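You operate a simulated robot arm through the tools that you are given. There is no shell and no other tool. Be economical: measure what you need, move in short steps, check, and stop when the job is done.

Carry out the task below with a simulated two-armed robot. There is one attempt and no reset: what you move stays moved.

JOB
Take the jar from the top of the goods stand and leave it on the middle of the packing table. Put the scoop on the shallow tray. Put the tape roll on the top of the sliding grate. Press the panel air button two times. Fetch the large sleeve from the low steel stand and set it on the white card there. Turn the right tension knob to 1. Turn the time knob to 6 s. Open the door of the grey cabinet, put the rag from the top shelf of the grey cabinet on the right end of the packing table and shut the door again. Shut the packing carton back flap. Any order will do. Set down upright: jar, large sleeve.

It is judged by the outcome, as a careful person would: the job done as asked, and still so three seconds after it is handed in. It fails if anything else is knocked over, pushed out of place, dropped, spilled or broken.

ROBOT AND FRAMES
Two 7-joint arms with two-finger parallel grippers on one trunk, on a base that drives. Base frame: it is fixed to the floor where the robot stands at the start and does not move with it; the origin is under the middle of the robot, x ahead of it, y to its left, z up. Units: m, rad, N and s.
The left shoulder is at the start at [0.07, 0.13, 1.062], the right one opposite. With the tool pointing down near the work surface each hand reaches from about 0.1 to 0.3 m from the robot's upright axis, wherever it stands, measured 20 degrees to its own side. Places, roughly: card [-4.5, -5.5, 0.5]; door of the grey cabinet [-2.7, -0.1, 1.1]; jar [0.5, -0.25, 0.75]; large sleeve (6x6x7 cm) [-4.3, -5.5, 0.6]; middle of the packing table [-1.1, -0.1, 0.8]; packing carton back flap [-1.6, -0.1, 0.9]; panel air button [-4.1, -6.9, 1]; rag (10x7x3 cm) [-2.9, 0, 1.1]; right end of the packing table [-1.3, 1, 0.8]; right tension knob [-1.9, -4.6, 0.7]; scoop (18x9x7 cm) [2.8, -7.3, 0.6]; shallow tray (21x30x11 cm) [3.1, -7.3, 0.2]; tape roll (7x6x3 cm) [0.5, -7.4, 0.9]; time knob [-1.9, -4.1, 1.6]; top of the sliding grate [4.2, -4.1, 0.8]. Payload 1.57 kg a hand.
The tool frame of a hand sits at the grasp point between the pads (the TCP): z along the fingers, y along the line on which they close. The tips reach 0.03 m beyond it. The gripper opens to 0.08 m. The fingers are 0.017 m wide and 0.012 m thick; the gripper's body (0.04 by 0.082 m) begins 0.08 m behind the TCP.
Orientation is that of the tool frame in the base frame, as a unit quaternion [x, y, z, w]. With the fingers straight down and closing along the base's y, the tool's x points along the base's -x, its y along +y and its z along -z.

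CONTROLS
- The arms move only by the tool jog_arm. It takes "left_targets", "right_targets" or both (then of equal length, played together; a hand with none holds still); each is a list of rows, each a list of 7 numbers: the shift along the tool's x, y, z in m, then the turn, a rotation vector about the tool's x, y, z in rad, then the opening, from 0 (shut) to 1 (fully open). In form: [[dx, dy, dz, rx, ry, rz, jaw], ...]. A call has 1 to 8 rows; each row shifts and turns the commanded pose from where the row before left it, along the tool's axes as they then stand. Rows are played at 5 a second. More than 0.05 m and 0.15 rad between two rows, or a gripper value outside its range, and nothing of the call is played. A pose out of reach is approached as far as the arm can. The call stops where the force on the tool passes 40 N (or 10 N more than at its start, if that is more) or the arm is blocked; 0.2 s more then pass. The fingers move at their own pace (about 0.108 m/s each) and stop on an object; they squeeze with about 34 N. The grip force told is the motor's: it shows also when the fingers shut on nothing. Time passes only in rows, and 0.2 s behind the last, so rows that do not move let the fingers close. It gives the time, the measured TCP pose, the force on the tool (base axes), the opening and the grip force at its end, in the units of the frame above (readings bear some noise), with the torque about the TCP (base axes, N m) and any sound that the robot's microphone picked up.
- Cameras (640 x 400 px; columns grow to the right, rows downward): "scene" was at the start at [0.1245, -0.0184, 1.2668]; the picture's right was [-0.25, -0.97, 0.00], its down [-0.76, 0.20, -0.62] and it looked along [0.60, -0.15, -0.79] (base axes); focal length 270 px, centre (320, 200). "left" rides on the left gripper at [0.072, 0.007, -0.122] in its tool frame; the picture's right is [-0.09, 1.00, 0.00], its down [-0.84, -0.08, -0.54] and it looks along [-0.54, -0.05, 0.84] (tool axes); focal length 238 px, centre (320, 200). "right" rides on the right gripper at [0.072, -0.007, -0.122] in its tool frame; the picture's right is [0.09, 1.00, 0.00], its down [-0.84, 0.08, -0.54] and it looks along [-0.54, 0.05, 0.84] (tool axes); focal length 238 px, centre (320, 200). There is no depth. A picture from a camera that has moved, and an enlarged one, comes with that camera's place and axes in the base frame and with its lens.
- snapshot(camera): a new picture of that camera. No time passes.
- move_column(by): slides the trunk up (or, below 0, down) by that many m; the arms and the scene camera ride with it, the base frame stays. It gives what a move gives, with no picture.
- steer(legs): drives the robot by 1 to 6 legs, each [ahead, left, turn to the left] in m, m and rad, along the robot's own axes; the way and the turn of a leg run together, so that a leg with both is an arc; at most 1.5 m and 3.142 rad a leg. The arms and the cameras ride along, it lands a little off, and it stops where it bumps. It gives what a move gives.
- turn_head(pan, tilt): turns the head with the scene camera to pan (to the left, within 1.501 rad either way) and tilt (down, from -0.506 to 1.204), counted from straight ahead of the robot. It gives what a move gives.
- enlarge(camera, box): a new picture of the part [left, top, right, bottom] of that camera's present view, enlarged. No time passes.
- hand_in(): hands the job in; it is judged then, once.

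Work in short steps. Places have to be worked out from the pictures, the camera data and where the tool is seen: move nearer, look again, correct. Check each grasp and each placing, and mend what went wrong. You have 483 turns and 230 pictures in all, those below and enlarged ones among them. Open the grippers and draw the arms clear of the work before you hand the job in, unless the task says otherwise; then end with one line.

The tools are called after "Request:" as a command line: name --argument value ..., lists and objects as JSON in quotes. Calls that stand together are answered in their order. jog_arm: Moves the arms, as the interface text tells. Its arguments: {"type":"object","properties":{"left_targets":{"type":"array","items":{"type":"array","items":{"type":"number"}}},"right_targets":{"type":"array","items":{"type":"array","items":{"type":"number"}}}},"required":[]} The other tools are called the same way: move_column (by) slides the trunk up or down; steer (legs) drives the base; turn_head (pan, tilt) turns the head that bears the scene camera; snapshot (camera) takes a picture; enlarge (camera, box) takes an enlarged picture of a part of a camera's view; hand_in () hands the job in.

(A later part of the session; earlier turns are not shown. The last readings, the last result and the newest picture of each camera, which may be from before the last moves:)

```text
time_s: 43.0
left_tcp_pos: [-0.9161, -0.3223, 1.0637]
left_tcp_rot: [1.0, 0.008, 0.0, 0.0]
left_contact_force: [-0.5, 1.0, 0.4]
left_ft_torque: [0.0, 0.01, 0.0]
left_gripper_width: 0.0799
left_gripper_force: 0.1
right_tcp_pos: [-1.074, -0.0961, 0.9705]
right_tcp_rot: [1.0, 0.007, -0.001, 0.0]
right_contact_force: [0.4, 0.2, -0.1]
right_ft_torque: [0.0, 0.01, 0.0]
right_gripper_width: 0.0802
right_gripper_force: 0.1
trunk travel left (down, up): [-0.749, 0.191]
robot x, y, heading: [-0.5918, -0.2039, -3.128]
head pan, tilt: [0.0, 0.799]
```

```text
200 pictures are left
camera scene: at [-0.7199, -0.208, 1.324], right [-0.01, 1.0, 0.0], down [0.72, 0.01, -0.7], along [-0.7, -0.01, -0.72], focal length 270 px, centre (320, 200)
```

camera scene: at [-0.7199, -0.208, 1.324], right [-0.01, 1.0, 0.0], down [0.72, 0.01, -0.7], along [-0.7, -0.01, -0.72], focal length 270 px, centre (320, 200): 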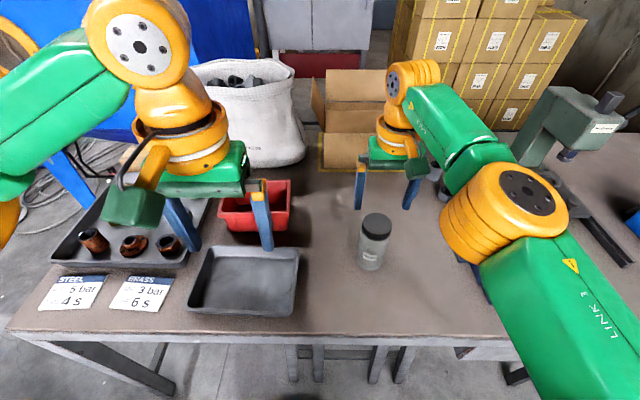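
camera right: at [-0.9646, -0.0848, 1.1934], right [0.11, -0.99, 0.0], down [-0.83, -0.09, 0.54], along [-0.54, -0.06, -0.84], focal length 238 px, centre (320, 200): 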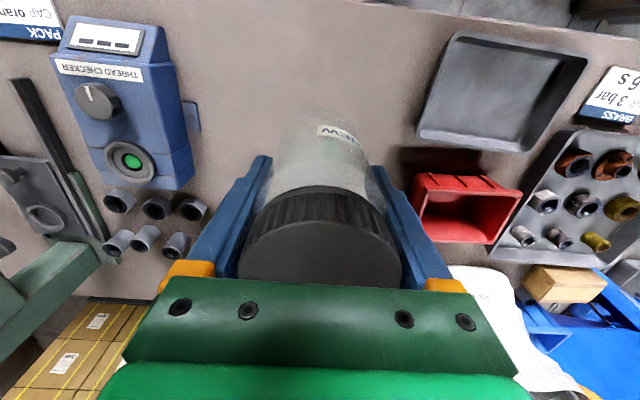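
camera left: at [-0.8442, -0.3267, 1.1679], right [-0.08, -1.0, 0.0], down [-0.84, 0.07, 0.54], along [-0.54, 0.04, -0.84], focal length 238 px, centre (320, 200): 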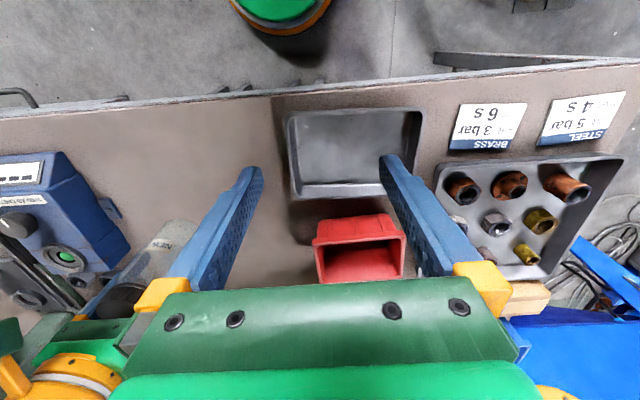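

The jar stands upright and free. Next is the cabinet and back-flap area behind the table, so I retract the right arm, back out, and go around the +y end of the table.

Request:
jog_arm --right_targets '[[0.05, 0, 0, 0, 0, 0, 1], [0.05, 0, 0, 0, 0, 0, 1], [0.05, 0, 0, 0, 0, 0, 1], [0.05, 0, 0, 0, 0, 0, 1]]'

Request:
steer --legs '[[-0.42, 0, 0], [0, -1.3, 0]]'

Request:
turn_head --pan -0.4 --tilt 0.4

Request:
snapshot --camera "scene"

```text
time_s: 44.0
left_tcp_pos: [-0.9143, -0.3213, 1.065]
left_tcp_rot: [1.0, 0.007, 0.0, 0.001]
left_contact_force: [0.6, 0.3, 0.1]
left_ft_torque: [0.03, -0.02, 0.0]
left_gripper_width: 0.0798
left_gripper_force: 0.0
right_tcp_pos: [-0.8701, -0.0918, 0.9703]
right_tcp_rot: [1.0, 0.006, 0.0, 0.0]
right_contact_force: [-0.5, 0.4, 0.9]
right_ft_torque: [-0.02, 0.01, -0.04]
right_gripper_width: 0.08
right_gripper_force: 0.0
trunk travel left (down, up): [-0.749, 0.191]
robot x, y, heading: [-0.5919, -0.204, -3.131]
head pan, tilt: [0.0, 0.799]
```

```text
time_s: 52.8
left_tcp_pos: [-0.5209, 0.9762, 1.0643]
left_tcp_rot: [1.0, 0.02, 0.0, 0.0]
left_contact_force: [-0.5, -0.1, 0.3]
left_ft_torque: [0.0, -0.05, 0.01]
left_gripper_width: 0.0799
left_gripper_force: 0.0
right_tcp_pos: [-0.4848, 1.2063, 0.9707]
right_tcp_rot: [1.0, 0.021, 0.001, 0.0]
right_contact_force: [-0.4, -0.6, 0.1]
right_ft_torque: [-0.02, 0.02, 0.01]
right_gripper_width: 0.08
right_gripper_force: 0.1
trunk travel left (down, up): [-0.749, 0.191]
robot x, y, heading: [-0.1993, 1.0981, -3.104]
head pan, tilt: [0.0, 0.799]
```

```text
time_s: 53.6
left_tcp_pos: [-0.5208, 0.9768, 1.0644]
left_tcp_rot: [1.0, 0.02, 0.001, -0.001]
left_contact_force: [0.8, 0.5, 0.2]
left_ft_torque: [0.0, 0.0, 0.0]
left_gripper_width: 0.08
left_gripper_force: 0.1
right_tcp_pos: [-0.4842, 1.2058, 0.9704]
right_tcp_rot: [1.0, 0.021, 0.001, 0.0]
right_contact_force: [-0.2, -0.1, 0.3]
right_ft_torque: [-0.02, 0.01, -0.01]
right_gripper_width: 0.0802
right_gripper_force: 0.0
trunk travel left (down, up): [-0.749, 0.191]
robot x, y, heading: [-0.1985, 1.1015, -3.1]
head pan, tilt: [-0.4, 0.4]
```

```text
199 pictures are left
camera scene: at [-0.3348, 1.1318, 1.3591], right [0.35, 0.94, 0.0], down [0.37, -0.14, -0.92], along [-0.86, 0.32, -0.39], focal length 270 px, centre (320, 200)
```

scene: 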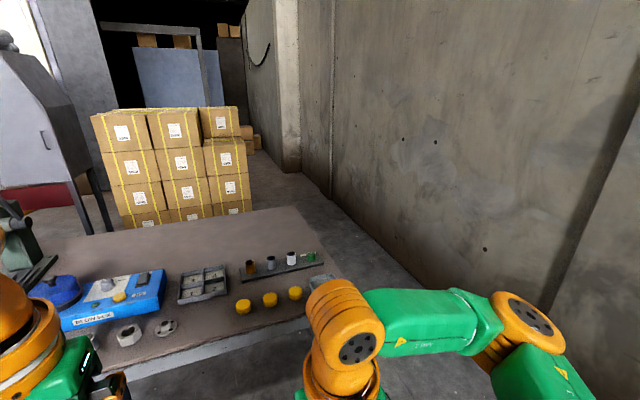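

The gap between the table end (y≈1.4) and the wall (y≈2.4) is about 1 m. I go diagonally to y≈1.78 and then ahead.

Request:
steer --legs '[[0.0, -0.3, -0.03], [0.35, -0.37, 0], [0.4, 0, 0]]'

Request:
snapshot --camera "scene"

```text
time_s: 60.4
left_tcp_pos: [-1.2938, 1.6458, 1.0648]
left_tcp_rot: [1.0, 0.0, -0.001, 0.0]
left_contact_force: [-0.2, 0.6, 0.6]
left_ft_torque: [0.01, 0.01, 0.04]
left_gripper_width: 0.08
left_gripper_force: 0.0
right_tcp_pos: [-1.2494, 1.8739, 0.97]
right_tcp_rot: [1.0, 0.001, -0.002, 0.0]
right_contact_force: [0.5, 0.8, -0.1]
right_ft_torque: [-0.02, 0.04, 0.0]
right_gripper_width: 0.0801
right_gripper_force: 0.0
trunk travel left (down, up): [-0.749, 0.191]
robot x, y, heading: [-0.9688, 1.757, -3.143]
head pan, tilt: [-0.4, 0.4]
```

```text
198 pictures are left
camera scene: at [-1.1013, 1.7925, 1.3593], right [0.39, 0.92, 0.0], down [0.36, -0.15, -0.92], along [-0.85, 0.36, -0.39], focal length 270 px, centre (320, 200)
```

scene: 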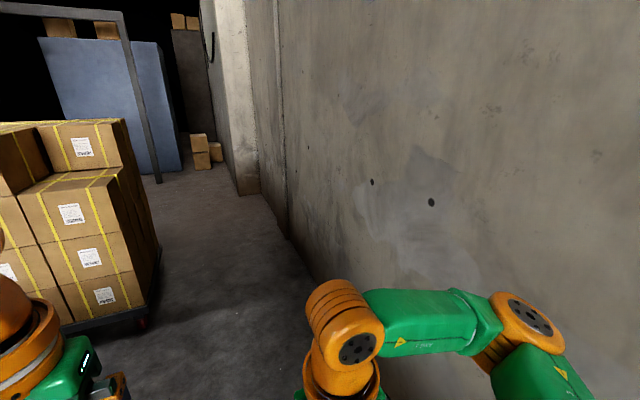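

The way is clear, and the box stack's front is at about x = -2.65. I drive ahead to x≈-2.0 and look left toward the cabinet.

Request:
steer --legs '[[1.05, 0, 0]]'

Request:
turn_head --pan 1.2 --tilt 0.3

Request:
snapshot --camera "scene"

```text
time_s: 65.9
left_tcp_pos: [-2.3641, 1.653, 1.0642]
left_tcp_rot: [1.0, -0.005, 0.0, 0.0]
left_contact_force: [-0.8, -0.3, 0.6]
left_ft_torque: [0.02, 0.0, 0.0]
left_gripper_width: 0.0802
left_gripper_force: 0.1
right_tcp_pos: [-2.3156, 1.8806, 0.97]
right_tcp_rot: [1.0, -0.005, 0.0, -0.001]
right_contact_force: [1.0, -0.2, -0.2]
right_ft_torque: [-0.06, 0.0, -0.01]
right_gripper_width: 0.0802
right_gripper_force: 0.0
trunk travel left (down, up): [-0.749, 0.191]
robot x, y, heading: [-2.0369, 1.7647, 3.129]
head pan, tilt: [-0.4, 0.4]
```

```text
time_s: 67.5
left_tcp_pos: [-2.3652, 1.6533, 1.0644]
left_tcp_rot: [1.0, -0.006, 0.001, 0.0]
left_contact_force: [-0.2, 0.9, -0.4]
left_ft_torque: [0.01, 0.01, -0.01]
left_gripper_width: 0.0801
left_gripper_force: 0.0
right_tcp_pos: [-2.3165, 1.8806, 0.9709]
right_tcp_rot: [1.0, -0.004, 0.0, 0.0]
right_contact_force: [-0.1, 0.0, 0.0]
right_ft_torque: [0.0, 0.0, -0.01]
right_gripper_width: 0.0802
right_gripper_force: 0.1
trunk travel left (down, up): [-0.749, 0.191]
robot x, y, heading: [-2.035, 1.7633, 3.133]
head pan, tilt: [1.201, 0.3]
```

```text
197 pictures are left
camera scene: at [-2.1199, 1.6747, 1.3684], right [-0.93, 0.37, 0.0], down [0.11, 0.27, -0.96], along [-0.35, -0.89, -0.3], focal length 270 px, centre (320, 200)
```

scene: 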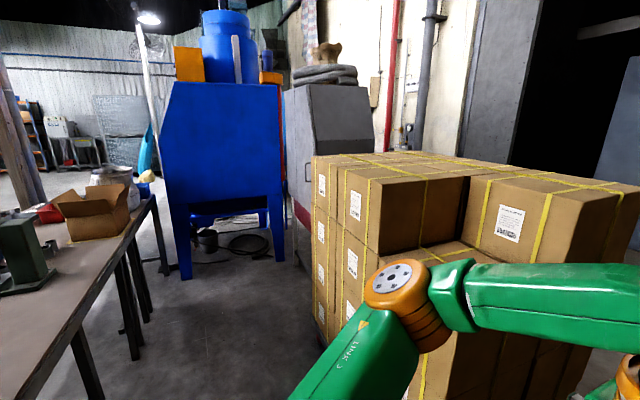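

The corridor between the table back (x≈-1.65) and the stack (x≈-2.58) is passable. I strafe left at x≈-2.03 toward the cabinet.

Request:
steer --legs '[[0, 1.35, 0.01]]'

Request:
turn_head --pan 0.5 --tilt 0.3

Request:
snapshot --camera "scene"

```text
time_s: 74.3
left_tcp_pos: [-2.3694, 0.29, 1.0647]
left_tcp_rot: [1.0, 0.0, 0.0, -0.001]
left_contact_force: [-0.5, -0.1, -0.3]
left_ft_torque: [-0.02, 0.0, -0.01]
left_gripper_width: 0.0801
left_gripper_force: 0.0
right_tcp_pos: [-2.323, 0.5186, 0.9705]
right_tcp_rot: [1.0, 0.001, 0.0, 0.0]
right_contact_force: [0.5, 0.7, 0.2]
right_ft_torque: [0.04, 0.01, -0.04]
right_gripper_width: 0.0801
right_gripper_force: 0.1
trunk travel left (down, up): [-0.749, 0.191]
robot x, y, heading: [-2.0412, 0.4027, -3.138]
head pan, tilt: [1.201, 0.3]
```

```text
time_s: 75.4
left_tcp_pos: [-2.3691, 0.2886, 1.0643]
left_tcp_rot: [1.0, 0.0, 0.0, 0.0]
left_contact_force: [0.4, 0.4, 0.9]
left_ft_torque: [-0.01, 0.0, 0.03]
left_gripper_width: 0.08
left_gripper_force: 0.0
right_tcp_pos: [-2.3223, 0.5181, 0.9704]
right_tcp_rot: [1.0, 0.0, 0.0, 0.0]
right_contact_force: [-0.4, -0.1, 0.2]
right_ft_torque: [-0.03, 0.02, 0.0]
right_gripper_width: 0.0803
right_gripper_force: 0.1
trunk travel left (down, up): [-0.749, 0.191]
robot x, y, heading: [-2.0425, 0.4012, -3.137]
head pan, tilt: [0.499, 0.3]
```

```text
196 pictures are left
camera scene: at [-2.1726, 0.356, 1.3684], right [-0.48, 0.88, 0.0], down [0.26, 0.14, -0.96], along [-0.84, -0.46, -0.3], focal length 270 px, centre (320, 200)
```

scene: 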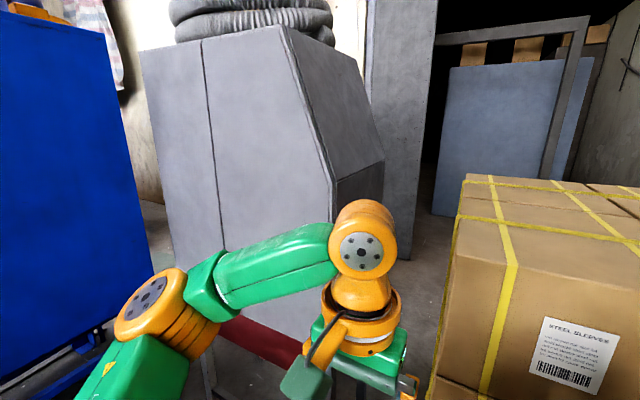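

The cabinet face is ahead to the left. I strafe closer and look at its door for a handle and hinges.

Request:
steer --legs '[[0.1, 0.3, 0.0]]'

Request:
jog_arm --left_targets '[[0, 0.05, 0, 0, 0, 0, 1], [0, 0.05, 0, 0, 0, 0, 1]]'

Request:
turn_head --pan 0.2 --tilt 0.45

Request:
snapshot --camera "scene"

```text
time_s: 77.5
left_tcp_pos: [-2.4668, -0.0113, 1.0637]
left_tcp_rot: [1.0, 0.002, -0.001, 0.001]
left_contact_force: [0.5, 0.3, -0.2]
left_ft_torque: [0.0, 0.02, 0.0]
left_gripper_width: 0.0798
left_gripper_force: 0.0
right_tcp_pos: [-2.4221, 0.2191, 0.9697]
right_tcp_rot: [1.0, 0.003, 0.0, 0.002]
right_contact_force: [-0.1, 0.0, -0.5]
right_ft_torque: [-0.02, 0.0, 0.0]
right_gripper_width: 0.0799
right_gripper_force: 0.1
trunk travel left (down, up): [-0.749, 0.191]
robot x, y, heading: [-2.1419, 0.1031, -3.137]
head pan, tilt: [0.499, 0.3]
```

```text
time_s: 78.1
left_tcp_pos: [-2.4636, -0.115, 1.0626]
left_tcp_rot: [1.0, 0.001, 0.0, -0.001]
left_contact_force: [0.5, 0.1, 0.3]
left_ft_torque: [0.01, 0.03, 0.02]
left_gripper_width: 0.0799
left_gripper_force: 0.0
right_tcp_pos: [-2.4233, 0.2159, 0.9703]
right_tcp_rot: [1.0, 0.003, -0.001, -0.001]
right_contact_force: [0.3, 0.8, 0.5]
right_ft_torque: [-0.01, -0.01, -0.02]
right_gripper_width: 0.0801
right_gripper_force: 0.1
trunk travel left (down, up): [-0.749, 0.191]
robot x, y, heading: [-2.1398, 0.1009, -3.137]
head pan, tilt: [0.499, 0.3]
```

```text
time_s: 78.9
left_tcp_pos: [-2.4634, -0.113, 1.0631]
left_tcp_rot: [1.0, 0.002, 0.0, 0.0]
left_contact_force: [0.1, 0.3, 0.4]
left_ft_torque: [0.01, 0.0, -0.03]
left_gripper_width: 0.0801
left_gripper_force: 0.1
right_tcp_pos: [-2.4229, 0.2178, 0.9702]
right_tcp_rot: [1.0, 0.002, 0.001, 0.0]
right_contact_force: [0.5, 0.2, 0.6]
right_ft_torque: [-0.01, 0.02, 0.0]
right_gripper_width: 0.0799
right_gripper_force: 0.0
trunk travel left (down, up): [-0.749, 0.191]
robot x, y, heading: [-2.1428, 0.0996, -3.139]
head pan, tilt: [0.201, 0.45]
```

```text
195 pictures are left
camera scene: at [-2.2807, 0.0822, 1.3545], right [-0.2, 0.98, 0.0], down [0.43, 0.09, -0.9], along [-0.88, -0.18, -0.44], focal length 270 px, centre (320, 200)
```

scene: 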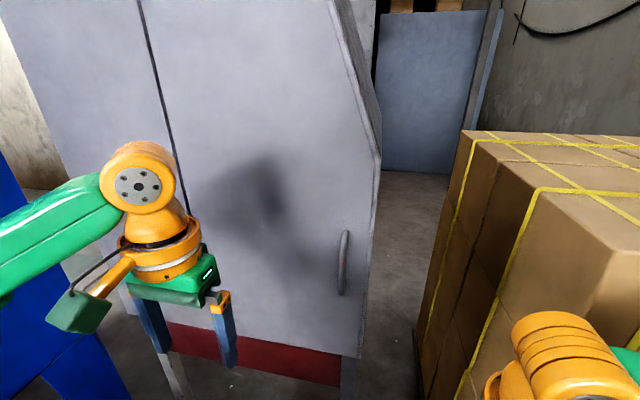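

The door has a vertical handle at its right edge, near (-2.6, 0.05, 1.08), with the hinge on the left near y≈-0.21. I set the base back a little and turn the left hand to point horizontally at the door.

Request:
steer --legs '[[-0.08, -0.07, 0.0]]'

Request:
jog_arm --left_targets '[[-0.04, 0, 0, 0, 0, 0, 1], [-0.04, 0, 0, 0, 0, 0, 1], [0, 0, 0, 0, -0.14, 0, 1], [0, 0, 0, 0, -0.14, 0, 1], [0, 0, 0, 0, -0.14, 0, 1], [0, 0, 0, 0, -0.14, 0, 1], [0, 0, 0, 0, -0.14, 0, 1]]'

Request:
jog_arm --left_targets '[[0, 0, 0, 0, -0.145, 0, 1], [0, 0, 0, 0, -0.145, 0, 1], [0, 0, 0, 0, -0.145, 0, 1], [0, 0, 0, 0, -0.145, 0, 1], [0, 0, 0, 0, -0.145, 0, 1], [0, 0, 0, 0, -0.145, 0, 1]]'

Request:
snapshot --camera "left"

Request:
snapshot --camera "scene"

```text
time_s: 80.1
left_tcp_pos: [-2.387, -0.0444, 1.062]
left_tcp_rot: [1.0, 0.002, 0.001, -0.001]
left_contact_force: [0.5, -0.4, -0.1]
left_ft_torque: [0.02, -0.04, 0.03]
left_gripper_width: 0.0803
left_gripper_force: 0.1
right_tcp_pos: [-2.3462, 0.2848, 0.9706]
right_tcp_rot: [1.0, 0.002, 0.001, -0.001]
right_contact_force: [-0.4, 0.1, -0.2]
right_ft_torque: [-0.02, -0.02, 0.02]
right_gripper_width: 0.0802
right_gripper_force: 0.1
trunk travel left (down, up): [-0.749, 0.191]
robot x, y, heading: [-2.0569, 0.1695, -3.134]
head pan, tilt: [0.201, 0.45]
```

```text
time_s: 81.7
left_tcp_pos: [-2.4649, -0.0429, 1.0627]
left_tcp_rot: [0.939, 0.003, -0.344, 0.001]
left_contact_force: [0.4, 0.6, -0.5]
left_ft_torque: [-0.03, -0.01, -0.01]
left_gripper_width: 0.0799
left_gripper_force: 0.1
right_tcp_pos: [-2.343, 0.2858, 0.9698]
right_tcp_rot: [1.0, 0.003, 0.0, 0.001]
right_contact_force: [-0.3, 0.9, 0.3]
right_ft_torque: [0.01, 0.0, 0.0]
right_gripper_width: 0.0799
right_gripper_force: 0.0
trunk travel left (down, up): [-0.749, 0.191]
robot x, y, heading: [-2.061, 0.1713, -3.143]
head pan, tilt: [0.201, 0.45]
```

```text
time_s: 83.1
left_tcp_pos: [-2.5074, -0.0532, 1.0692]
left_tcp_rot: [0.707, 0.002, -0.707, 0.001]
left_contact_force: [0.4, 0.4, 0.1]
left_ft_torque: [-0.01, -0.04, 0.0]
left_gripper_width: 0.0799
left_gripper_force: 0.0
left hand out of reach, approached as far as the arm can: row 3, 4, 5
right_tcp_pos: [-2.3438, 0.2859, 0.9702]
right_tcp_rot: [1.0, 0.003, 0.0, 0.0]
right_contact_force: [-0.4, -0.1, 0.0]
right_ft_torque: [-0.05, 0.04, 0.01]
right_gripper_width: 0.0803
right_gripper_force: 0.0
trunk travel left (down, up): [-0.749, 0.191]
robot x, y, heading: [-2.0651, 0.1676, -3.141]
head pan, tilt: [0.201, 0.45]
```

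```text
194 pictures are left
camera left: at [-2.3855, -0.0588, 0.9987], right [0.0, -1.0, 0.09], down [0.54, 0.08, 0.84], along [-0.84, 0.05, 0.54], focal length 238 px, centre (320, 200)
```

left: 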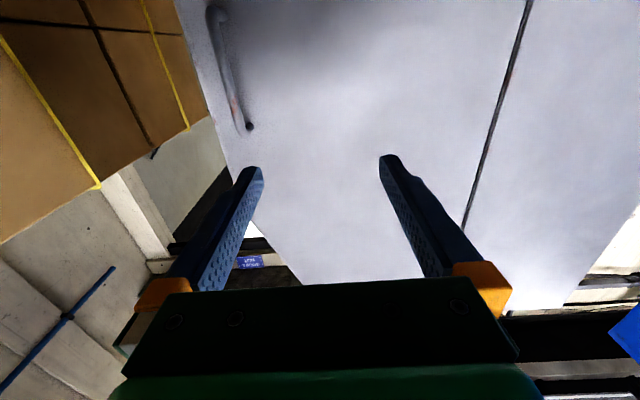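

```text
193 pictures are left
camera scene: at [-2.2009, 0.1515, 1.3545], right [-0.2, 0.98, 0.0], down [0.43, 0.09, -0.9], along [-0.88, -0.18, -0.44], focal length 270 px, centre (320, 200)
```

scene: 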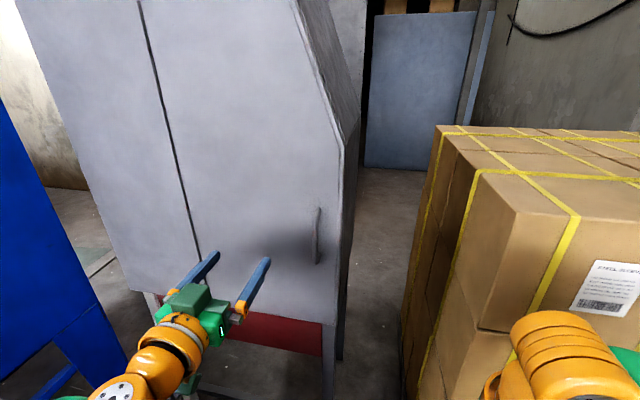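

Triangulated, the handle runs vertically at (-2.695, 0.044) from z 0.955 to 1.075. I align the hand in y and z first.

Request:
jog_arm --left_targets '[[0.02, -0.032, 0, 0, 0, 0, 1], [0.02, -0.032, 0, 0, 0, 0, 1], [0.014, -0.033, 0, 0, 0, 0, 1]]'

Request:
steer --legs '[[0.1, 0.0, 0.0]]'

Request:
snapshot --camera "left"

Request:
snapshot --camera "scene"

```text
time_s: 83.9
left_tcp_pos: [-2.5095, 0.0442, 1.0174]
left_tcp_rot: [0.707, 0.001, -0.707, 0.003]
left_contact_force: [-0.7, 0.1, -0.8]
left_ft_torque: [-0.02, -0.01, 0.03]
left_gripper_width: 0.0799
left_gripper_force: 0.1
right_tcp_pos: [-2.3445, 0.2876, 0.9696]
right_tcp_rot: [1.0, 0.002, 0.0, 0.001]
right_contact_force: [0.0, -0.3, 0.4]
right_ft_torque: [-0.02, 0.0, 0.0]
right_gripper_width: 0.0801
right_gripper_force: 0.1
trunk travel left (down, up): [-0.749, 0.191]
robot x, y, heading: [-2.062, 0.1739, -3.136]
head pan, tilt: [0.201, 0.45]
```

```text
time_s: 85.0
left_tcp_pos: [-2.6045, 0.0429, 1.0173]
left_tcp_rot: [-0.706, -0.001, 0.708, -0.002]
left_contact_force: [-0.2, -0.7, 1.2]
left_ft_torque: [-0.01, 0.0, 0.03]
left_gripper_width: 0.0799
left_gripper_force: 0.0
right_tcp_pos: [-2.4386, 0.2867, 0.9706]
right_tcp_rot: [1.0, 0.003, -0.001, 0.0]
right_contact_force: [-0.7, 0.6, 0.4]
right_ft_torque: [-0.03, 0.02, -0.03]
right_gripper_width: 0.0799
right_gripper_force: 0.2
trunk travel left (down, up): [-0.749, 0.191]
robot x, y, heading: [-2.1587, 0.1702, -3.135]
head pan, tilt: [0.201, 0.45]
```

```text
192 pictures are left
camera left: at [-2.4824, 0.038, 0.9463], right [0.01, -1.0, 0.09], down [0.54, 0.08, 0.84], along [-0.84, 0.05, 0.54], focal length 238 px, centre (320, 200)
```

left: 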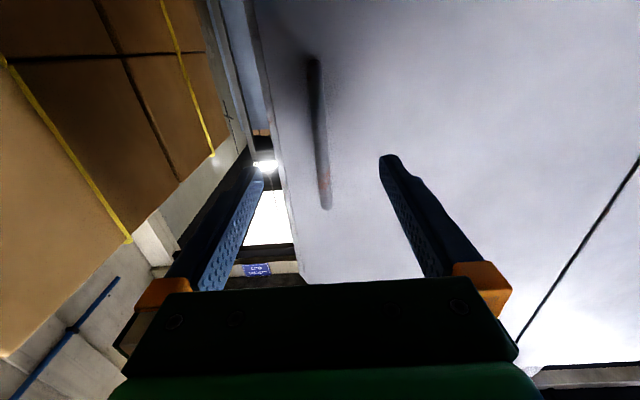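

```text
191 pictures are left
camera scene: at [-2.296, 0.1513, 1.3547], right [-0.21, 0.98, 0.0], down [0.42, 0.09, -0.9], along [-0.88, -0.19, -0.43], focal length 270 px, centre (320, 200)
```

scene: 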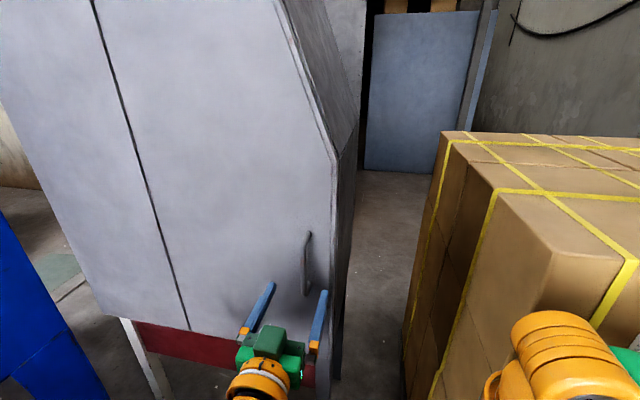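

The handle lies between the fingers. I jog the hand forward onto it, keeping the right hand back.

Request:
jog_arm --left_targets '[[0, 0, 0.03, 0, 0, 0, 1], [0, 0, 0.03, 0, 0, 0, 1], [0, 0, 0.015, 0, 0, 0, 1]]' --right_targets '[[0.03, 0, 0, 0, 0, 0, 1], [0.03, 0, 0, 0, 0, 0, 1], [0, 0, 0, 0, 0, 0, 1]]'

Request:
snapshot --camera "left"

```text
time_s: 85.8
left_tcp_pos: [-2.6803, 0.0422, 1.0148]
left_tcp_rot: [0.708, 0.002, -0.706, 0.003]
left_contact_force: [0.0, 0.4, 0.3]
left_ft_torque: [0.01, -0.03, -0.02]
left_gripper_width: 0.08
left_gripper_force: 0.0
right_tcp_pos: [-2.3823, 0.2863, 0.9699]
right_tcp_rot: [1.0, 0.004, -0.001, 0.0]
right_contact_force: [0.2, 0.3, -0.4]
right_ft_torque: [0.02, -0.02, 0.01]
right_gripper_width: 0.0801
right_gripper_force: 0.2
trunk travel left (down, up): [-0.749, 0.191]
robot x, y, heading: [-2.1619, 0.1662, -3.135]
head pan, tilt: [0.201, 0.45]
```

```text
190 pictures are left
camera left: at [-2.5591, 0.0379, 0.9445], right [0.01, -1.0, 0.09], down [0.54, 0.08, 0.84], along [-0.84, 0.05, 0.54], focal length 238 px, centre (320, 200)
```

left: 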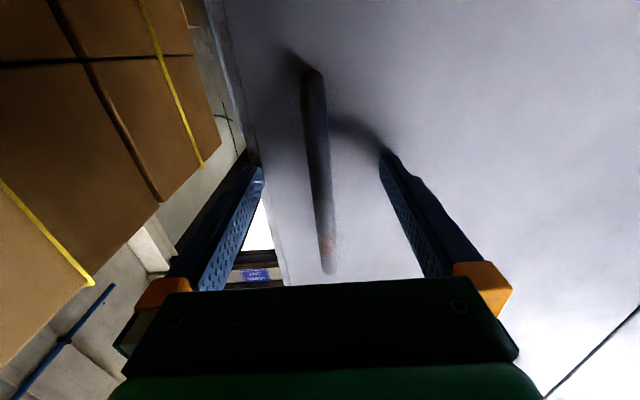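

The fingers straddle the handle, so I close on it.

Request:
jog_arm --left_targets '[[0, 0, 0.005, 0, 0, 0, 0], [0, 0, 0, 0, 0, 0, 0], [0, 0, 0, 0, 0, 0, 0], [0, 0, 0, 0, 0, 0, 0]]'

Request:
snapshot --camera "left"

```text
time_s: 86.8
left_tcp_pos: [-2.6847, 0.041, 1.0154]
left_tcp_rot: [-0.707, -0.002, 0.707, -0.002]
left_contact_force: [1.5, -2.2, 0.3]
left_ft_torque: [0.0, 0.21, 0.01]
left_gripper_width: 0.0119
left_gripper_force: 28.7
right_tcp_pos: [-2.3807, 0.2864, 0.9708]
right_tcp_rot: [1.0, 0.003, -0.001, 0.0]
right_contact_force: [0.4, 0.4, 0.2]
right_ft_torque: [-0.01, 0.01, 0.01]
right_gripper_width: 0.08
right_gripper_force: 0.0
trunk travel left (down, up): [-0.749, 0.191]
robot x, y, heading: [-2.1621, 0.1681, -3.137]
head pan, tilt: [0.201, 0.45]
```

```text
189 pictures are left
camera left: at [-2.5625, 0.0365, 0.9451], right [0.01, -1.0, 0.09], down [0.54, 0.08, 0.84], along [-0.84, 0.04, 0.54], focal length 238 px, centre (320, 200)
```

left: 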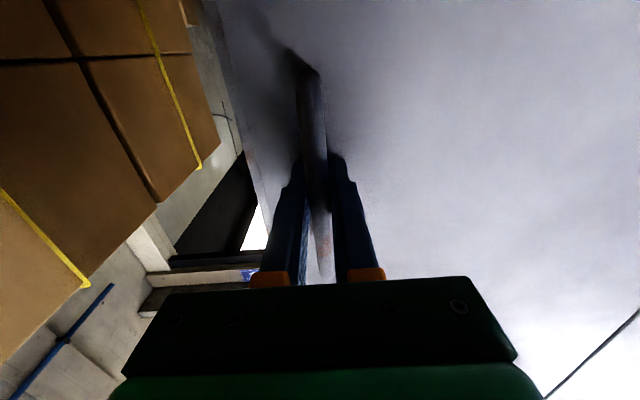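

I have the 12 mm bar in the grip. With the hinge near (-2.72, -0.31) and radius about 0.35, I pull along the arc while turning the hand with the door.

Request:
jog_arm --left_targets '[[0, 0.005, -0.0345, 0.1, 0, 0, 0], [0, 0.005, -0.0345, 0.1, 0, 0, 0]]'

Request:
snapshot --camera "scene"

```text
time_s: 87.5
left_tcp_pos: [-2.6168, 0.0295, 1.0166]
left_tcp_rot: [0.705, -0.069, -0.702, -0.069]
left_contact_force: [1.8, 1.6, -8.3]
left_ft_torque: [0.07, 0.33, 0.16]
left_gripper_width: 0.0115
left_gripper_force: 29.4
right_tcp_pos: [-2.3814, 0.2866, 0.9696]
right_tcp_rot: [1.0, 0.003, 0.001, 0.0]
right_contact_force: [0.4, -0.8, 0.0]
right_ft_torque: [0.0, 0.01, -0.03]
right_gripper_width: 0.0801
right_gripper_force: 0.1
trunk travel left (down, up): [-0.749, 0.191]
robot x, y, heading: [-2.1591, 0.1703, -3.138]
head pan, tilt: [0.201, 0.45]
```

```text
188 pictures are left
camera scene: at [-2.2975, 0.1507, 1.3543], right [-0.21, 0.98, 0.0], down [0.43, 0.09, -0.9], along [-0.88, -0.18, -0.43], focal length 270 px, centre (320, 200)
```

scene: 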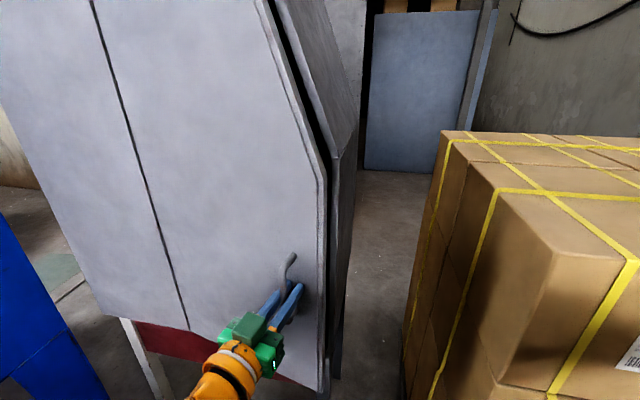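

The door is opening with low forces, so I continue the arc.

Request:
jog_arm --left_targets '[[0, 0.005, -0.0345, 0.1, 0, 0, 0], [0, 0.005, -0.0345, 0.1, 0, 0, 0], [0, 0.005, -0.0345, 0.1, 0, 0, 0]]'

Request:
snapshot --camera "scene"

```text
time_s: 88.2
left_tcp_pos: [-2.5203, -0.0168, 1.0171]
left_tcp_rot: [-0.685, 0.173, 0.686, 0.174]
left_contact_force: [1.7, 0.9, -1.1]
left_ft_torque: [-0.36, -0.62, 0.09]
left_gripper_width: 0.0117
left_gripper_force: 29.3
right_tcp_pos: [-2.3808, 0.2867, 0.9702]
right_tcp_rot: [1.0, 0.004, 0.0, 0.0]
right_contact_force: [-0.3, 0.3, 0.3]
right_ft_torque: [0.03, -0.02, 0.02]
right_gripper_width: 0.08
right_gripper_force: 0.1
trunk travel left (down, up): [-0.749, 0.191]
robot x, y, heading: [-2.162, 0.1696, -3.134]
head pan, tilt: [0.201, 0.45]
```

```text
187 pictures are left
camera scene: at [-2.2962, 0.1495, 1.3548], right [-0.21, 0.98, 0.0], down [0.42, 0.09, -0.9], along [-0.88, -0.19, -0.43], focal length 270 px, centre (320, 200)
```

scene: 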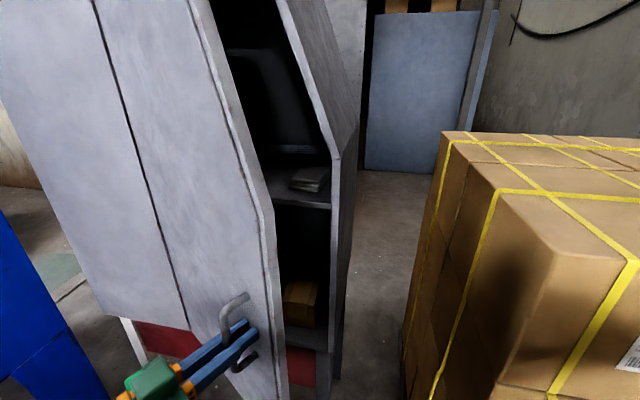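

The rag is visible on the top shelf. I continue opening.

Request:
jog_arm --left_targets '[[0, 0.005, -0.0345, 0.1, 0, 0, 0], [0, 0.005, -0.0345, 0.1, 0, 0, 0], [0, 0.005, -0.0345, 0.1, 0, 0, 0], [0, 0.005, -0.0345, 0.1, 0, 0, 0]]'

Request:
snapshot --camera "scene"

```text
time_s: 89.2
left_tcp_pos: [-2.4324, -0.1116, 1.0214]
left_tcp_rot: [0.639, -0.304, -0.637, -0.306]
left_contact_force: [-3.8, -3.4, 0.2]
left_ft_torque: [-0.61, -0.22, 0.04]
left_gripper_width: 0.0117
left_gripper_force: 29.4
left hand out of reach, approached as far as the arm can: row 1
right_tcp_pos: [-2.3843, 0.2859, 0.9698]
right_tcp_rot: [1.0, 0.003, 0.001, -0.001]
right_contact_force: [0.1, -0.6, -0.6]
right_ft_torque: [-0.02, 0.01, 0.03]
right_gripper_width: 0.08
right_gripper_force: 0.1
trunk travel left (down, up): [-0.749, 0.191]
robot x, y, heading: [-2.1611, 0.1691, -3.133]
head pan, tilt: [0.201, 0.45]
```

```text
186 pictures are left
camera scene: at [-2.3008, 0.1483, 1.3543], right [-0.21, 0.98, 0.0], down [0.43, 0.09, -0.9], along [-0.88, -0.18, -0.44], focal length 270 px, centre (320, 200)
```

scene: 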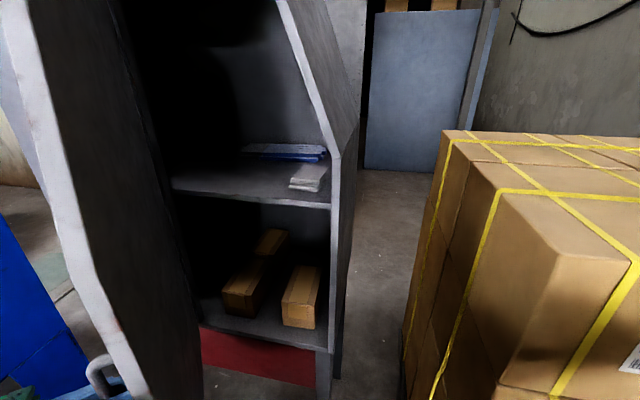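

The door is about 0.9 rad open and the rag lies near (-2.9, 0, 1.1). I try swinging the door wider to clear the way for the right arm.

Request:
jog_arm --left_targets '[[0, 0.005, -0.0345, 0.1, 0, 0, 0], [0, 0.005, -0.0345, 0.1, 0, 0, 0], [0, 0.005, -0.0345, 0.1, 0, 0, 0]]'

Request:
turn_head --pan 0.4 --tilt 0.6

Request:
snapshot --camera "scene"

```text
time_s: 90.0
left_tcp_pos: [-2.395, -0.1932, 1.0207]
left_tcp_rot: [0.593, -0.387, -0.591, -0.387]
left_contact_force: [-17.7, -5.5, 17.7]
left_ft_torque: [0.24, 0.24, -0.09]
left_gripper_width: 0.0118
left_gripper_force: 29.2
left hand out of reach, approached as far as the arm can: row 3
right_tcp_pos: [-2.3856, 0.2872, 0.9693]
right_tcp_rot: [1.0, 0.002, 0.003, 0.0]
right_contact_force: [0.3, 0.1, 0.3]
right_ft_torque: [0.04, 0.02, 0.01]
right_gripper_width: 0.08
right_gripper_force: 0.1
trunk travel left (down, up): [-0.749, 0.191]
robot x, y, heading: [-2.1589, 0.1725, -3.14]
head pan, tilt: [0.201, 0.45]
```

```text
time_s: 90.8
left_tcp_pos: [-2.3948, -0.192, 1.0205]
left_tcp_rot: [0.594, -0.387, -0.589, -0.388]
left_contact_force: [-21.4, -6.2, 26.0]
left_ft_torque: [-0.26, 0.13, -0.23]
left_gripper_width: 0.0118
left_gripper_force: 29.0
right_tcp_pos: [-2.387, 0.2895, 0.9681]
right_tcp_rot: [1.0, 0.005, 0.004, 0.0]
right_contact_force: [-0.1, -0.3, 0.1]
right_ft_torque: [0.0, 0.02, -0.02]
right_gripper_width: 0.0802
right_gripper_force: 0.1
trunk travel left (down, up): [-0.749, 0.191]
robot x, y, heading: [-2.1595, 0.1681, -3.13]
head pan, tilt: [0.4, 0.6]
```

```text
185 pictures are left
camera scene: at [-2.2975, 0.1377, 1.3403], right [-0.39, 0.92, 0.0], down [0.52, 0.22, -0.82], along [-0.75, -0.33, -0.57], focal length 270 px, centre (320, 200)
```

scene: 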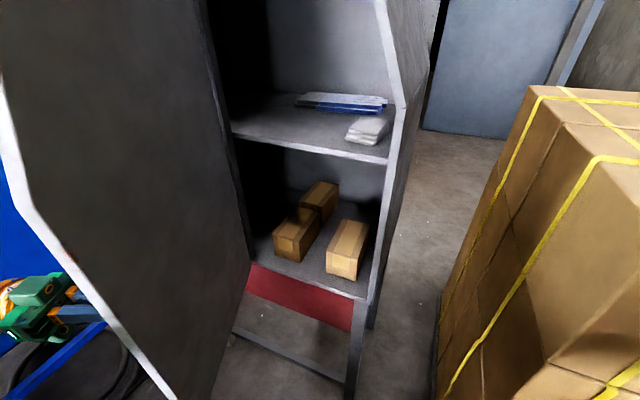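

The door is about 1.15 rad open. I release the handle and draw the left hand away from the door.

Request:
jog_arm --left_targets '[[0, 0, 0, 0, 0, 0, 0.5], [0, 0, 0, 0, 0, 0, 0.6], [0, 0, 0, 0, 0, 0, 0.6], [0, 0, -0.03, 0, 0, 0, 0.6], [0, 0, -0.03, 0, 0, 0, 0.6], [0, 0, -0.03, 0, 0, 0, 0.6]]'

Request:
turn_head --pan 0.6 --tilt 0.7

Request:
snapshot --camera "scene"

```text
time_s: 92.2
left_tcp_pos: [-2.3874, -0.1907, 1.0367]
left_tcp_rot: [0.585, -0.397, -0.585, -0.397]
left_contact_force: [0.6, 0.7, 0.3]
left_ft_torque: [0.01, -0.01, -0.01]
left_gripper_width: 0.0479
left_gripper_force: 0.1
left hand out of reach, approached as far as the arm can: row 4, 5, 6
right_tcp_pos: [-2.3821, 0.2861, 0.9701]
right_tcp_rot: [1.0, 0.004, -0.001, 0.0]
right_contact_force: [0.2, -0.9, 0.1]
right_ft_torque: [0.02, 0.02, 0.01]
right_gripper_width: 0.0799
right_gripper_force: 0.1
trunk travel left (down, up): [-0.749, 0.191]
robot x, y, heading: [-2.1559, 0.1687, -3.135]
head pan, tilt: [0.4, 0.6]
```

```text
time_s: 92.9
left_tcp_pos: [-2.3865, -0.191, 1.0365]
left_tcp_rot: [-0.584, 0.398, 0.585, 0.398]
left_contact_force: [0.0, -0.3, -0.2]
left_ft_torque: [0.0, 0.02, 0.0]
left_gripper_width: 0.048
left_gripper_force: 0.0
right_tcp_pos: [-2.3805, 0.2874, 0.9694]
right_tcp_rot: [1.0, 0.004, 0.0, 0.001]
right_contact_force: [-0.3, -0.1, -0.5]
right_ft_torque: [0.02, -0.02, 0.03]
right_gripper_width: 0.08
right_gripper_force: 0.0
trunk travel left (down, up): [-0.749, 0.191]
robot x, y, heading: [-2.1635, 0.1709, -3.132]
head pan, tilt: [0.6, 0.7]
```

```text
184 pictures are left
camera scene: at [-2.278, 0.1215, 1.3323], right [-0.57, 0.82, 0.0], down [0.53, 0.37, -0.77], along [-0.63, -0.44, -0.64], focal length 270 px, centre (320, 200)
```

scene: 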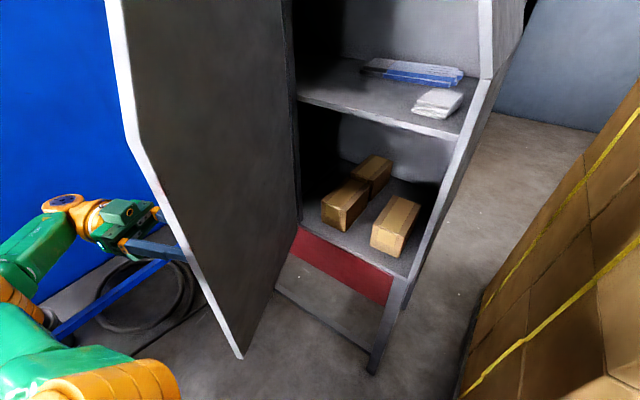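

The arm cannot back off in that direction. The opened fingers have room to rotate around the bar, so I turn the hand back toward straight ahead and then withdraw.

Request:
jog_arm --left_targets '[[0, 0, 0, 0, 0, 0, 1], [0, 0, -0.003, -0.1, 0, 0, 1], [0, 0, -0.003, -0.1, 0, 0, 1], [0, 0, -0.003, -0.1, 0, 0, 1], [0, 0, -0.003, -0.1, 0, 0, 1], [0, 0, -0.003, -0.1, 0, 0, 1]]'

Request:
jog_arm --left_targets '[[0, 0, -0.03, 0, 0, 0, 1], [0, 0, -0.03, 0, 0, 0, 1]]'

Request:
snapshot --camera "scene"

Request:
snapshot --camera "left"

```text
time_s: 94.3
left_tcp_pos: [-2.3816, -0.2018, 1.0365]
left_tcp_rot: [0.665, -0.241, -0.665, -0.24]
left_contact_force: [0.5, -1.0, -0.1]
left_ft_torque: [-0.01, -0.02, 0.02]
left_gripper_width: 0.08
left_gripper_force: 0.1
right_tcp_pos: [-2.381, 0.2873, 0.9701]
right_tcp_rot: [1.0, 0.004, 0.0, 0.0]
right_contact_force: [0.2, 0.3, 0.0]
right_ft_torque: [0.01, 0.01, -0.01]
right_gripper_width: 0.0802
right_gripper_force: 0.0
trunk travel left (down, up): [-0.749, 0.191]
robot x, y, heading: [-2.159, 0.1672, -3.136]
head pan, tilt: [0.6, 0.7]
```

```text
time_s: 94.9
left_tcp_pos: [-2.3341, -0.2403, 1.0338]
left_tcp_rot: [0.665, -0.241, -0.665, -0.241]
left_contact_force: [1.2, 0.3, -0.2]
left_ft_torque: [-0.02, -0.02, -0.02]
left_gripper_width: 0.0797
left_gripper_force: 0.2
right_tcp_pos: [-2.3804, 0.2869, 0.9709]
right_tcp_rot: [1.0, 0.004, 0.0, 0.0]
right_contact_force: [-0.1, 0.7, 0.0]
right_ft_torque: [0.04, 0.01, -0.01]
right_gripper_width: 0.08
right_gripper_force: 0.0
trunk travel left (down, up): [-0.749, 0.191]
robot x, y, heading: [-2.1558, 0.1716, -3.14]
head pan, tilt: [0.6, 0.7]
```

```text
183 pictures are left
camera scene: at [-2.2773, 0.1209, 1.3323], right [-0.57, 0.82, 0.0], down [0.53, 0.37, -0.76], along [-0.63, -0.44, -0.64], focal length 270 px, centre (320, 200)
```

scene: 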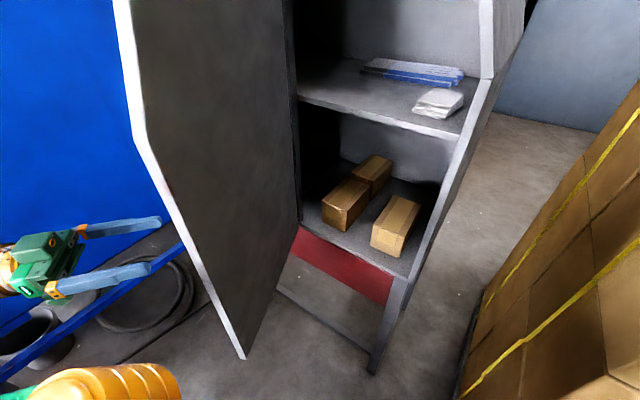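

```text
182 pictures are left
camera left: at [-2.2441, -0.3232, 0.9633], right [-0.64, -0.77, 0.09], down [0.47, -0.29, 0.84], along [-0.61, 0.58, 0.54], focal length 238 px, centre (320, 200)
```

left: 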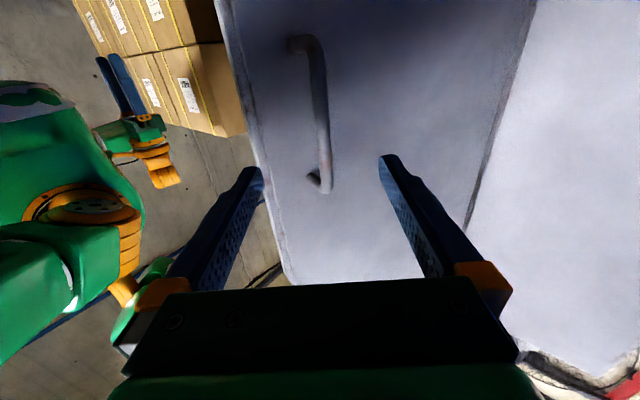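

The left hand is clear of the handle. Now I raise the trunk and bring the right hand forward with its fingers tilted ahead and down to look at the rag.

Request:
move_column --by 0.1

Request:
jog_arm --right_targets '[[-0.04, 0.02, 0, 0, 0, 0, 1], [-0.04, 0.03, 0, 0, 0, 0, 1], [-0.04, 0.03, 0, 0, 0, 0, 1], [0, 0.03, 0, 0, -0.14, 0, 1], [0, 0.03, 0, 0, -0.14, 0, 1], [0, 0.03, 0, 0, -0.14, 0, 1], [0, 0.03, 0, 0, -0.14, 0, 1], [0, 0.02, 0, 0, -0.14, 0, 1]]'

Request:
jog_arm --right_targets '[[0, 0.0, 0, 0, -0.14, 0, 1], [0, 0.0, 0, 0, -0.14, 0, 1], [0, 0, 0, 0, -0.14, 0, 1]]'

Request:
snapshot --camera "right"

Request:
snapshot --camera "scene"

```text
time_s: 96.2
left_tcp_pos: [-2.3335, -0.2405, 1.1343]
left_tcp_rot: [0.665, -0.241, -0.665, -0.241]
left_contact_force: [0.7, 0.8, -0.7]
left_ft_torque: [0.01, 0.02, -0.02]
left_gripper_width: 0.0798
left_gripper_force: 0.1
right_tcp_pos: [-2.3812, 0.2875, 1.0696]
right_tcp_rot: [1.0, 0.004, 0.0, 0.0]
right_contact_force: [0.2, 0.0, -0.3]
right_ft_torque: [0.0, 0.03, -0.01]
right_gripper_width: 0.0798
right_gripper_force: 0.0
trunk travel left (down, up): [-0.849, 0.091]
robot x, y, heading: [-2.1572, 0.1678, -3.135]
head pan, tilt: [0.6, 0.7]
```

```text
time_s: 98.0
left_tcp_pos: [-2.3331, -0.2407, 1.1344]
left_tcp_rot: [-0.665, 0.241, 0.665, 0.241]
left_contact_force: [0.5, -0.6, 0.1]
left_ft_torque: [-0.01, -0.04, 0.01]
left_gripper_width: 0.0795
left_gripper_force: 0.0
right_tcp_pos: [-2.4988, 0.0652, 1.0714]
right_tcp_rot: [0.939, 0.003, -0.345, 0.0]
right_contact_force: [0.3, -0.5, 0.3]
right_ft_torque: [-0.03, -0.01, 0.01]
right_gripper_width: 0.08
right_gripper_force: 0.1
trunk travel left (down, up): [-0.849, 0.091]
robot x, y, heading: [-2.1602, 0.1701, -3.131]
head pan, tilt: [0.6, 0.7]
```

```text
time_s: 98.8
left_tcp_pos: [-2.335, -0.2394, 1.1338]
left_tcp_rot: [0.665, -0.241, -0.664, -0.241]
left_contact_force: [0.7, 0.7, 0.1]
left_ft_torque: [0.01, 0.0, -0.01]
left_gripper_width: 0.0803
left_gripper_force: 0.1
right_tcp_pos: [-2.5097, 0.0742, 1.0708]
right_tcp_rot: [0.847, 0.003, -0.531, 0.003]
right_contact_force: [-0.4, -0.1, -0.5]
right_ft_torque: [-0.02, 0.01, 0.02]
right_gripper_width: 0.0799
right_gripper_force: 0.1
right hand out of reach, approached as far as the arm can: row 3
trunk travel left (down, up): [-0.849, 0.091]
robot x, y, heading: [-2.1581, 0.1687, -3.137]
head pan, tilt: [0.6, 0.7]
```

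```text
181 pictures are left
camera right: at [-2.3698, 0.0824, 1.0594], right [0.05, -1.0, -0.08], down [0.12, -0.07, 0.99], along [-0.99, -0.06, 0.12], focal length 238 px, centre (320, 200)
```

right: 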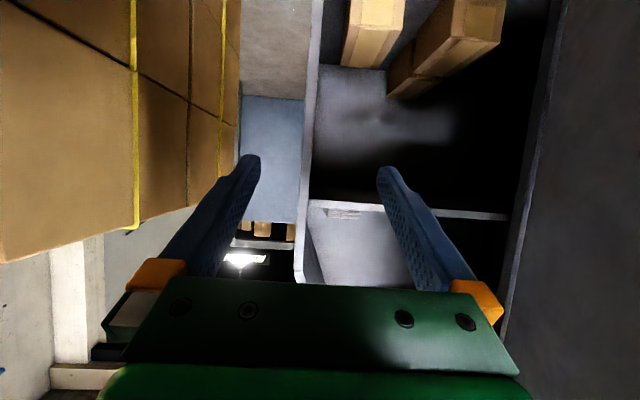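

```text
180 pictures are left
camera scene: at [-2.2787, 0.1221, 1.4323], right [-0.57, 0.82, 0.0], down [0.53, 0.37, -0.76], along [-0.63, -0.44, -0.64], focal length 270 px, centre (320, 200)
```

scene: 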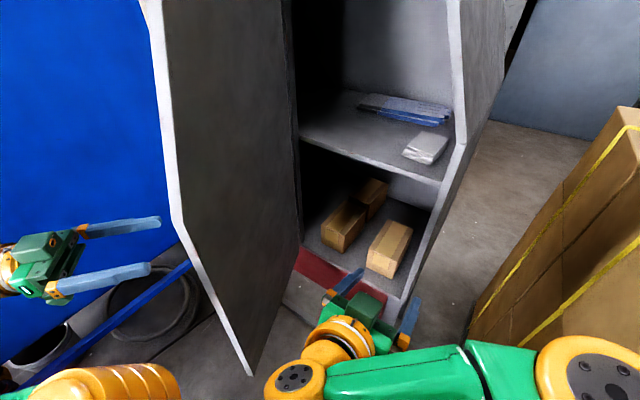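

The shelf top is at about z 1.12 and the rag's centre near (-2.835, 0.01), 7 cm wide in y. To make room I'll push the door further open from inside with the left hand, so I first move the right hand aside and back the base a little.

Request:
jog_arm --right_targets '[[0, -0.045, 0, 0, 0, 0, 1], [0, -0.045, 0, 0, 0, 0, 1], [0, -0.045, 0, 0, 0, 0, 1], [0, -0.045, 0, 0, 0, 0, 1], [0, -0.045, 0, 0, 0, 0, 1]]'

Request:
steer --legs '[[-0.08, 0.0, 0.0]]'

Request:
jog_arm --left_targets '[[0, -0.035, 0.028, -0.1, 0, 0, 0], [0, -0.036, 0.025, -0.1, 0, 0, 0], [0, -0.038, 0.022, -0.1, 0, 0, 0], [0, -0.04, 0.018, -0.1, 0, 0, 0], [0, -0.042, 0.014, -0.1, 0, 0, 0]]'

Request:
snapshot --camera "scene"

```text
time_s: 100.0
left_tcp_pos: [-2.3346, -0.2387, 1.1356]
left_tcp_rot: [0.665, -0.241, -0.664, -0.241]
left_contact_force: [-0.3, 0.5, 0.2]
left_ft_torque: [-0.02, 0.0, 0.04]
left_gripper_width: 0.08
left_gripper_force: 0.1
right_tcp_pos: [-2.5495, 0.2615, 1.0461]
right_tcp_rot: [0.847, 0.002, -0.531, 0.002]
right_contact_force: [0.0, 0.0, 0.1]
right_ft_torque: [0.01, -0.01, 0.02]
right_gripper_width: 0.0798
right_gripper_force: 0.0
right hand out of reach, approached as far as the arm can: row 4, 5
trunk travel left (down, up): [-0.849, 0.091]
robot x, y, heading: [-2.162, 0.1705, -3.133]
head pan, tilt: [0.6, 0.7]
```

```text
time_s: 101.1
left_tcp_pos: [-2.2594, -0.24, 1.134]
left_tcp_rot: [0.667, -0.24, -0.663, -0.241]
left_contact_force: [-1.4, 0.4, -0.3]
left_ft_torque: [-0.01, -0.01, -0.04]
left_gripper_width: 0.0803
left_gripper_force: 0.0
right_tcp_pos: [-2.4743, 0.2581, 1.0455]
right_tcp_rot: [0.848, 0.003, -0.53, 0.002]
right_contact_force: [-0.3, -0.5, 0.2]
right_ft_torque: [0.01, -0.03, 0.01]
right_gripper_width: 0.0801
right_gripper_force: 0.1
trunk travel left (down, up): [-0.849, 0.091]
robot x, y, heading: [-2.0819, 0.1707, -3.132]
head pan, tilt: [0.6, 0.7]
```

```text
time_s: 102.3
left_tcp_pos: [-2.2678, -0.077, 1.1177]
left_tcp_rot: [-0.7, 0.113, 0.701, 0.085]
left_contact_force: [-0.7, -0.4, 0.0]
left_ft_torque: [0.02, 0.04, 0.02]
left_gripper_width: 0.0
left_gripper_force: 21.4
left hand out of reach, approached as far as the arm can: row 4, 5
right_tcp_pos: [-2.4689, 0.2577, 1.0464]
right_tcp_rot: [0.847, 0.003, -0.531, 0.001]
right_contact_force: [0.4, -1.6, -0.6]
right_ft_torque: [0.02, 0.0, -0.01]
right_gripper_width: 0.08
right_gripper_force: 0.1
trunk travel left (down, up): [-0.849, 0.091]
robot x, y, heading: [-2.0809, 0.1711, -3.136]
head pan, tilt: [0.6, 0.7]
```

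```text
179 pictures are left
camera scene: at [-2.1999, 0.1201, 1.4322], right [-0.57, 0.82, 0.0], down [0.53, 0.37, -0.76], along [-0.63, -0.44, -0.65], focal length 270 px, centre (320, 200)
```

scene: 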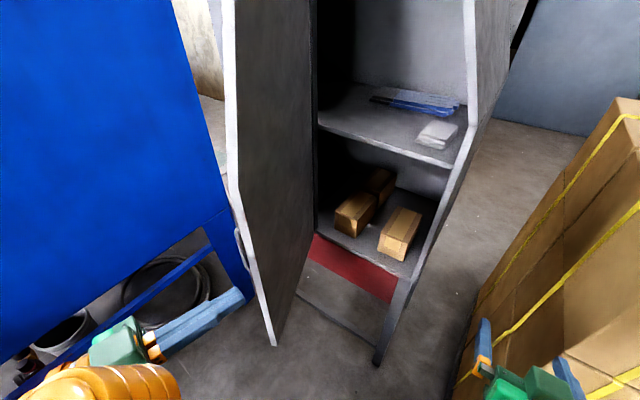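

The fingers are shut and the hand is just in front of the door's edge. I move it forward on the inside of the door.

Request:
jog_arm --left_targets '[[0, -0.025, 0.04, 0, 0, 0, 0], [0, -0.02, 0.04, 0, 0, 0, 0], [0, 0, 0.045, 0, 0, 0, 0], [0, 0, 0.045, 0, 0, 0, 0]]'

Request:
snapshot --camera "scene"

```text
time_s: 103.3
left_tcp_pos: [-2.3954, -0.0394, 1.0525]
left_tcp_rot: [-0.704, 0.066, 0.704, 0.068]
left_contact_force: [0.5, -0.4, 0.0]
left_ft_torque: [-0.02, 0.0, 0.0]
left_gripper_width: 0.0
left_gripper_force: 21.2
left hand out of reach, approached as far as the arm can: row 1, 2, 3
right_tcp_pos: [-2.4707, 0.2586, 1.0468]
right_tcp_rot: [0.848, 0.004, -0.531, 0.001]
right_contact_force: [-0.1, -1.0, -0.9]
right_ft_torque: [-0.01, 0.01, 0.01]
right_gripper_width: 0.0802
right_gripper_force: 0.0
trunk travel left (down, up): [-0.849, 0.091]
robot x, y, heading: [-2.0786, 0.1699, -3.133]
head pan, tilt: [0.6, 0.7]
```

```text
178 pictures are left
camera scene: at [-2.2005, 0.1208, 1.4321], right [-0.57, 0.82, 0.0], down [0.53, 0.37, -0.76], along [-0.63, -0.44, -0.65], focal length 270 px, centre (320, 200)
```

scene: 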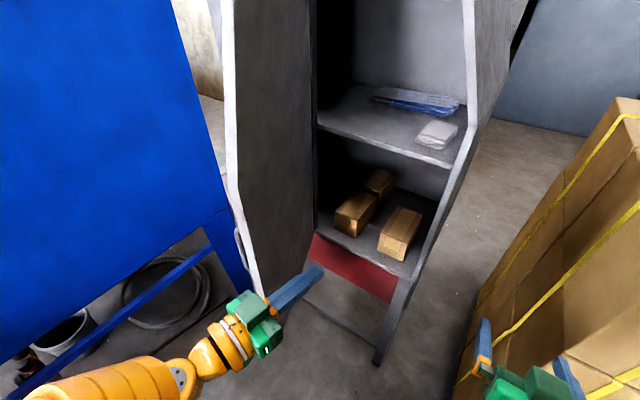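

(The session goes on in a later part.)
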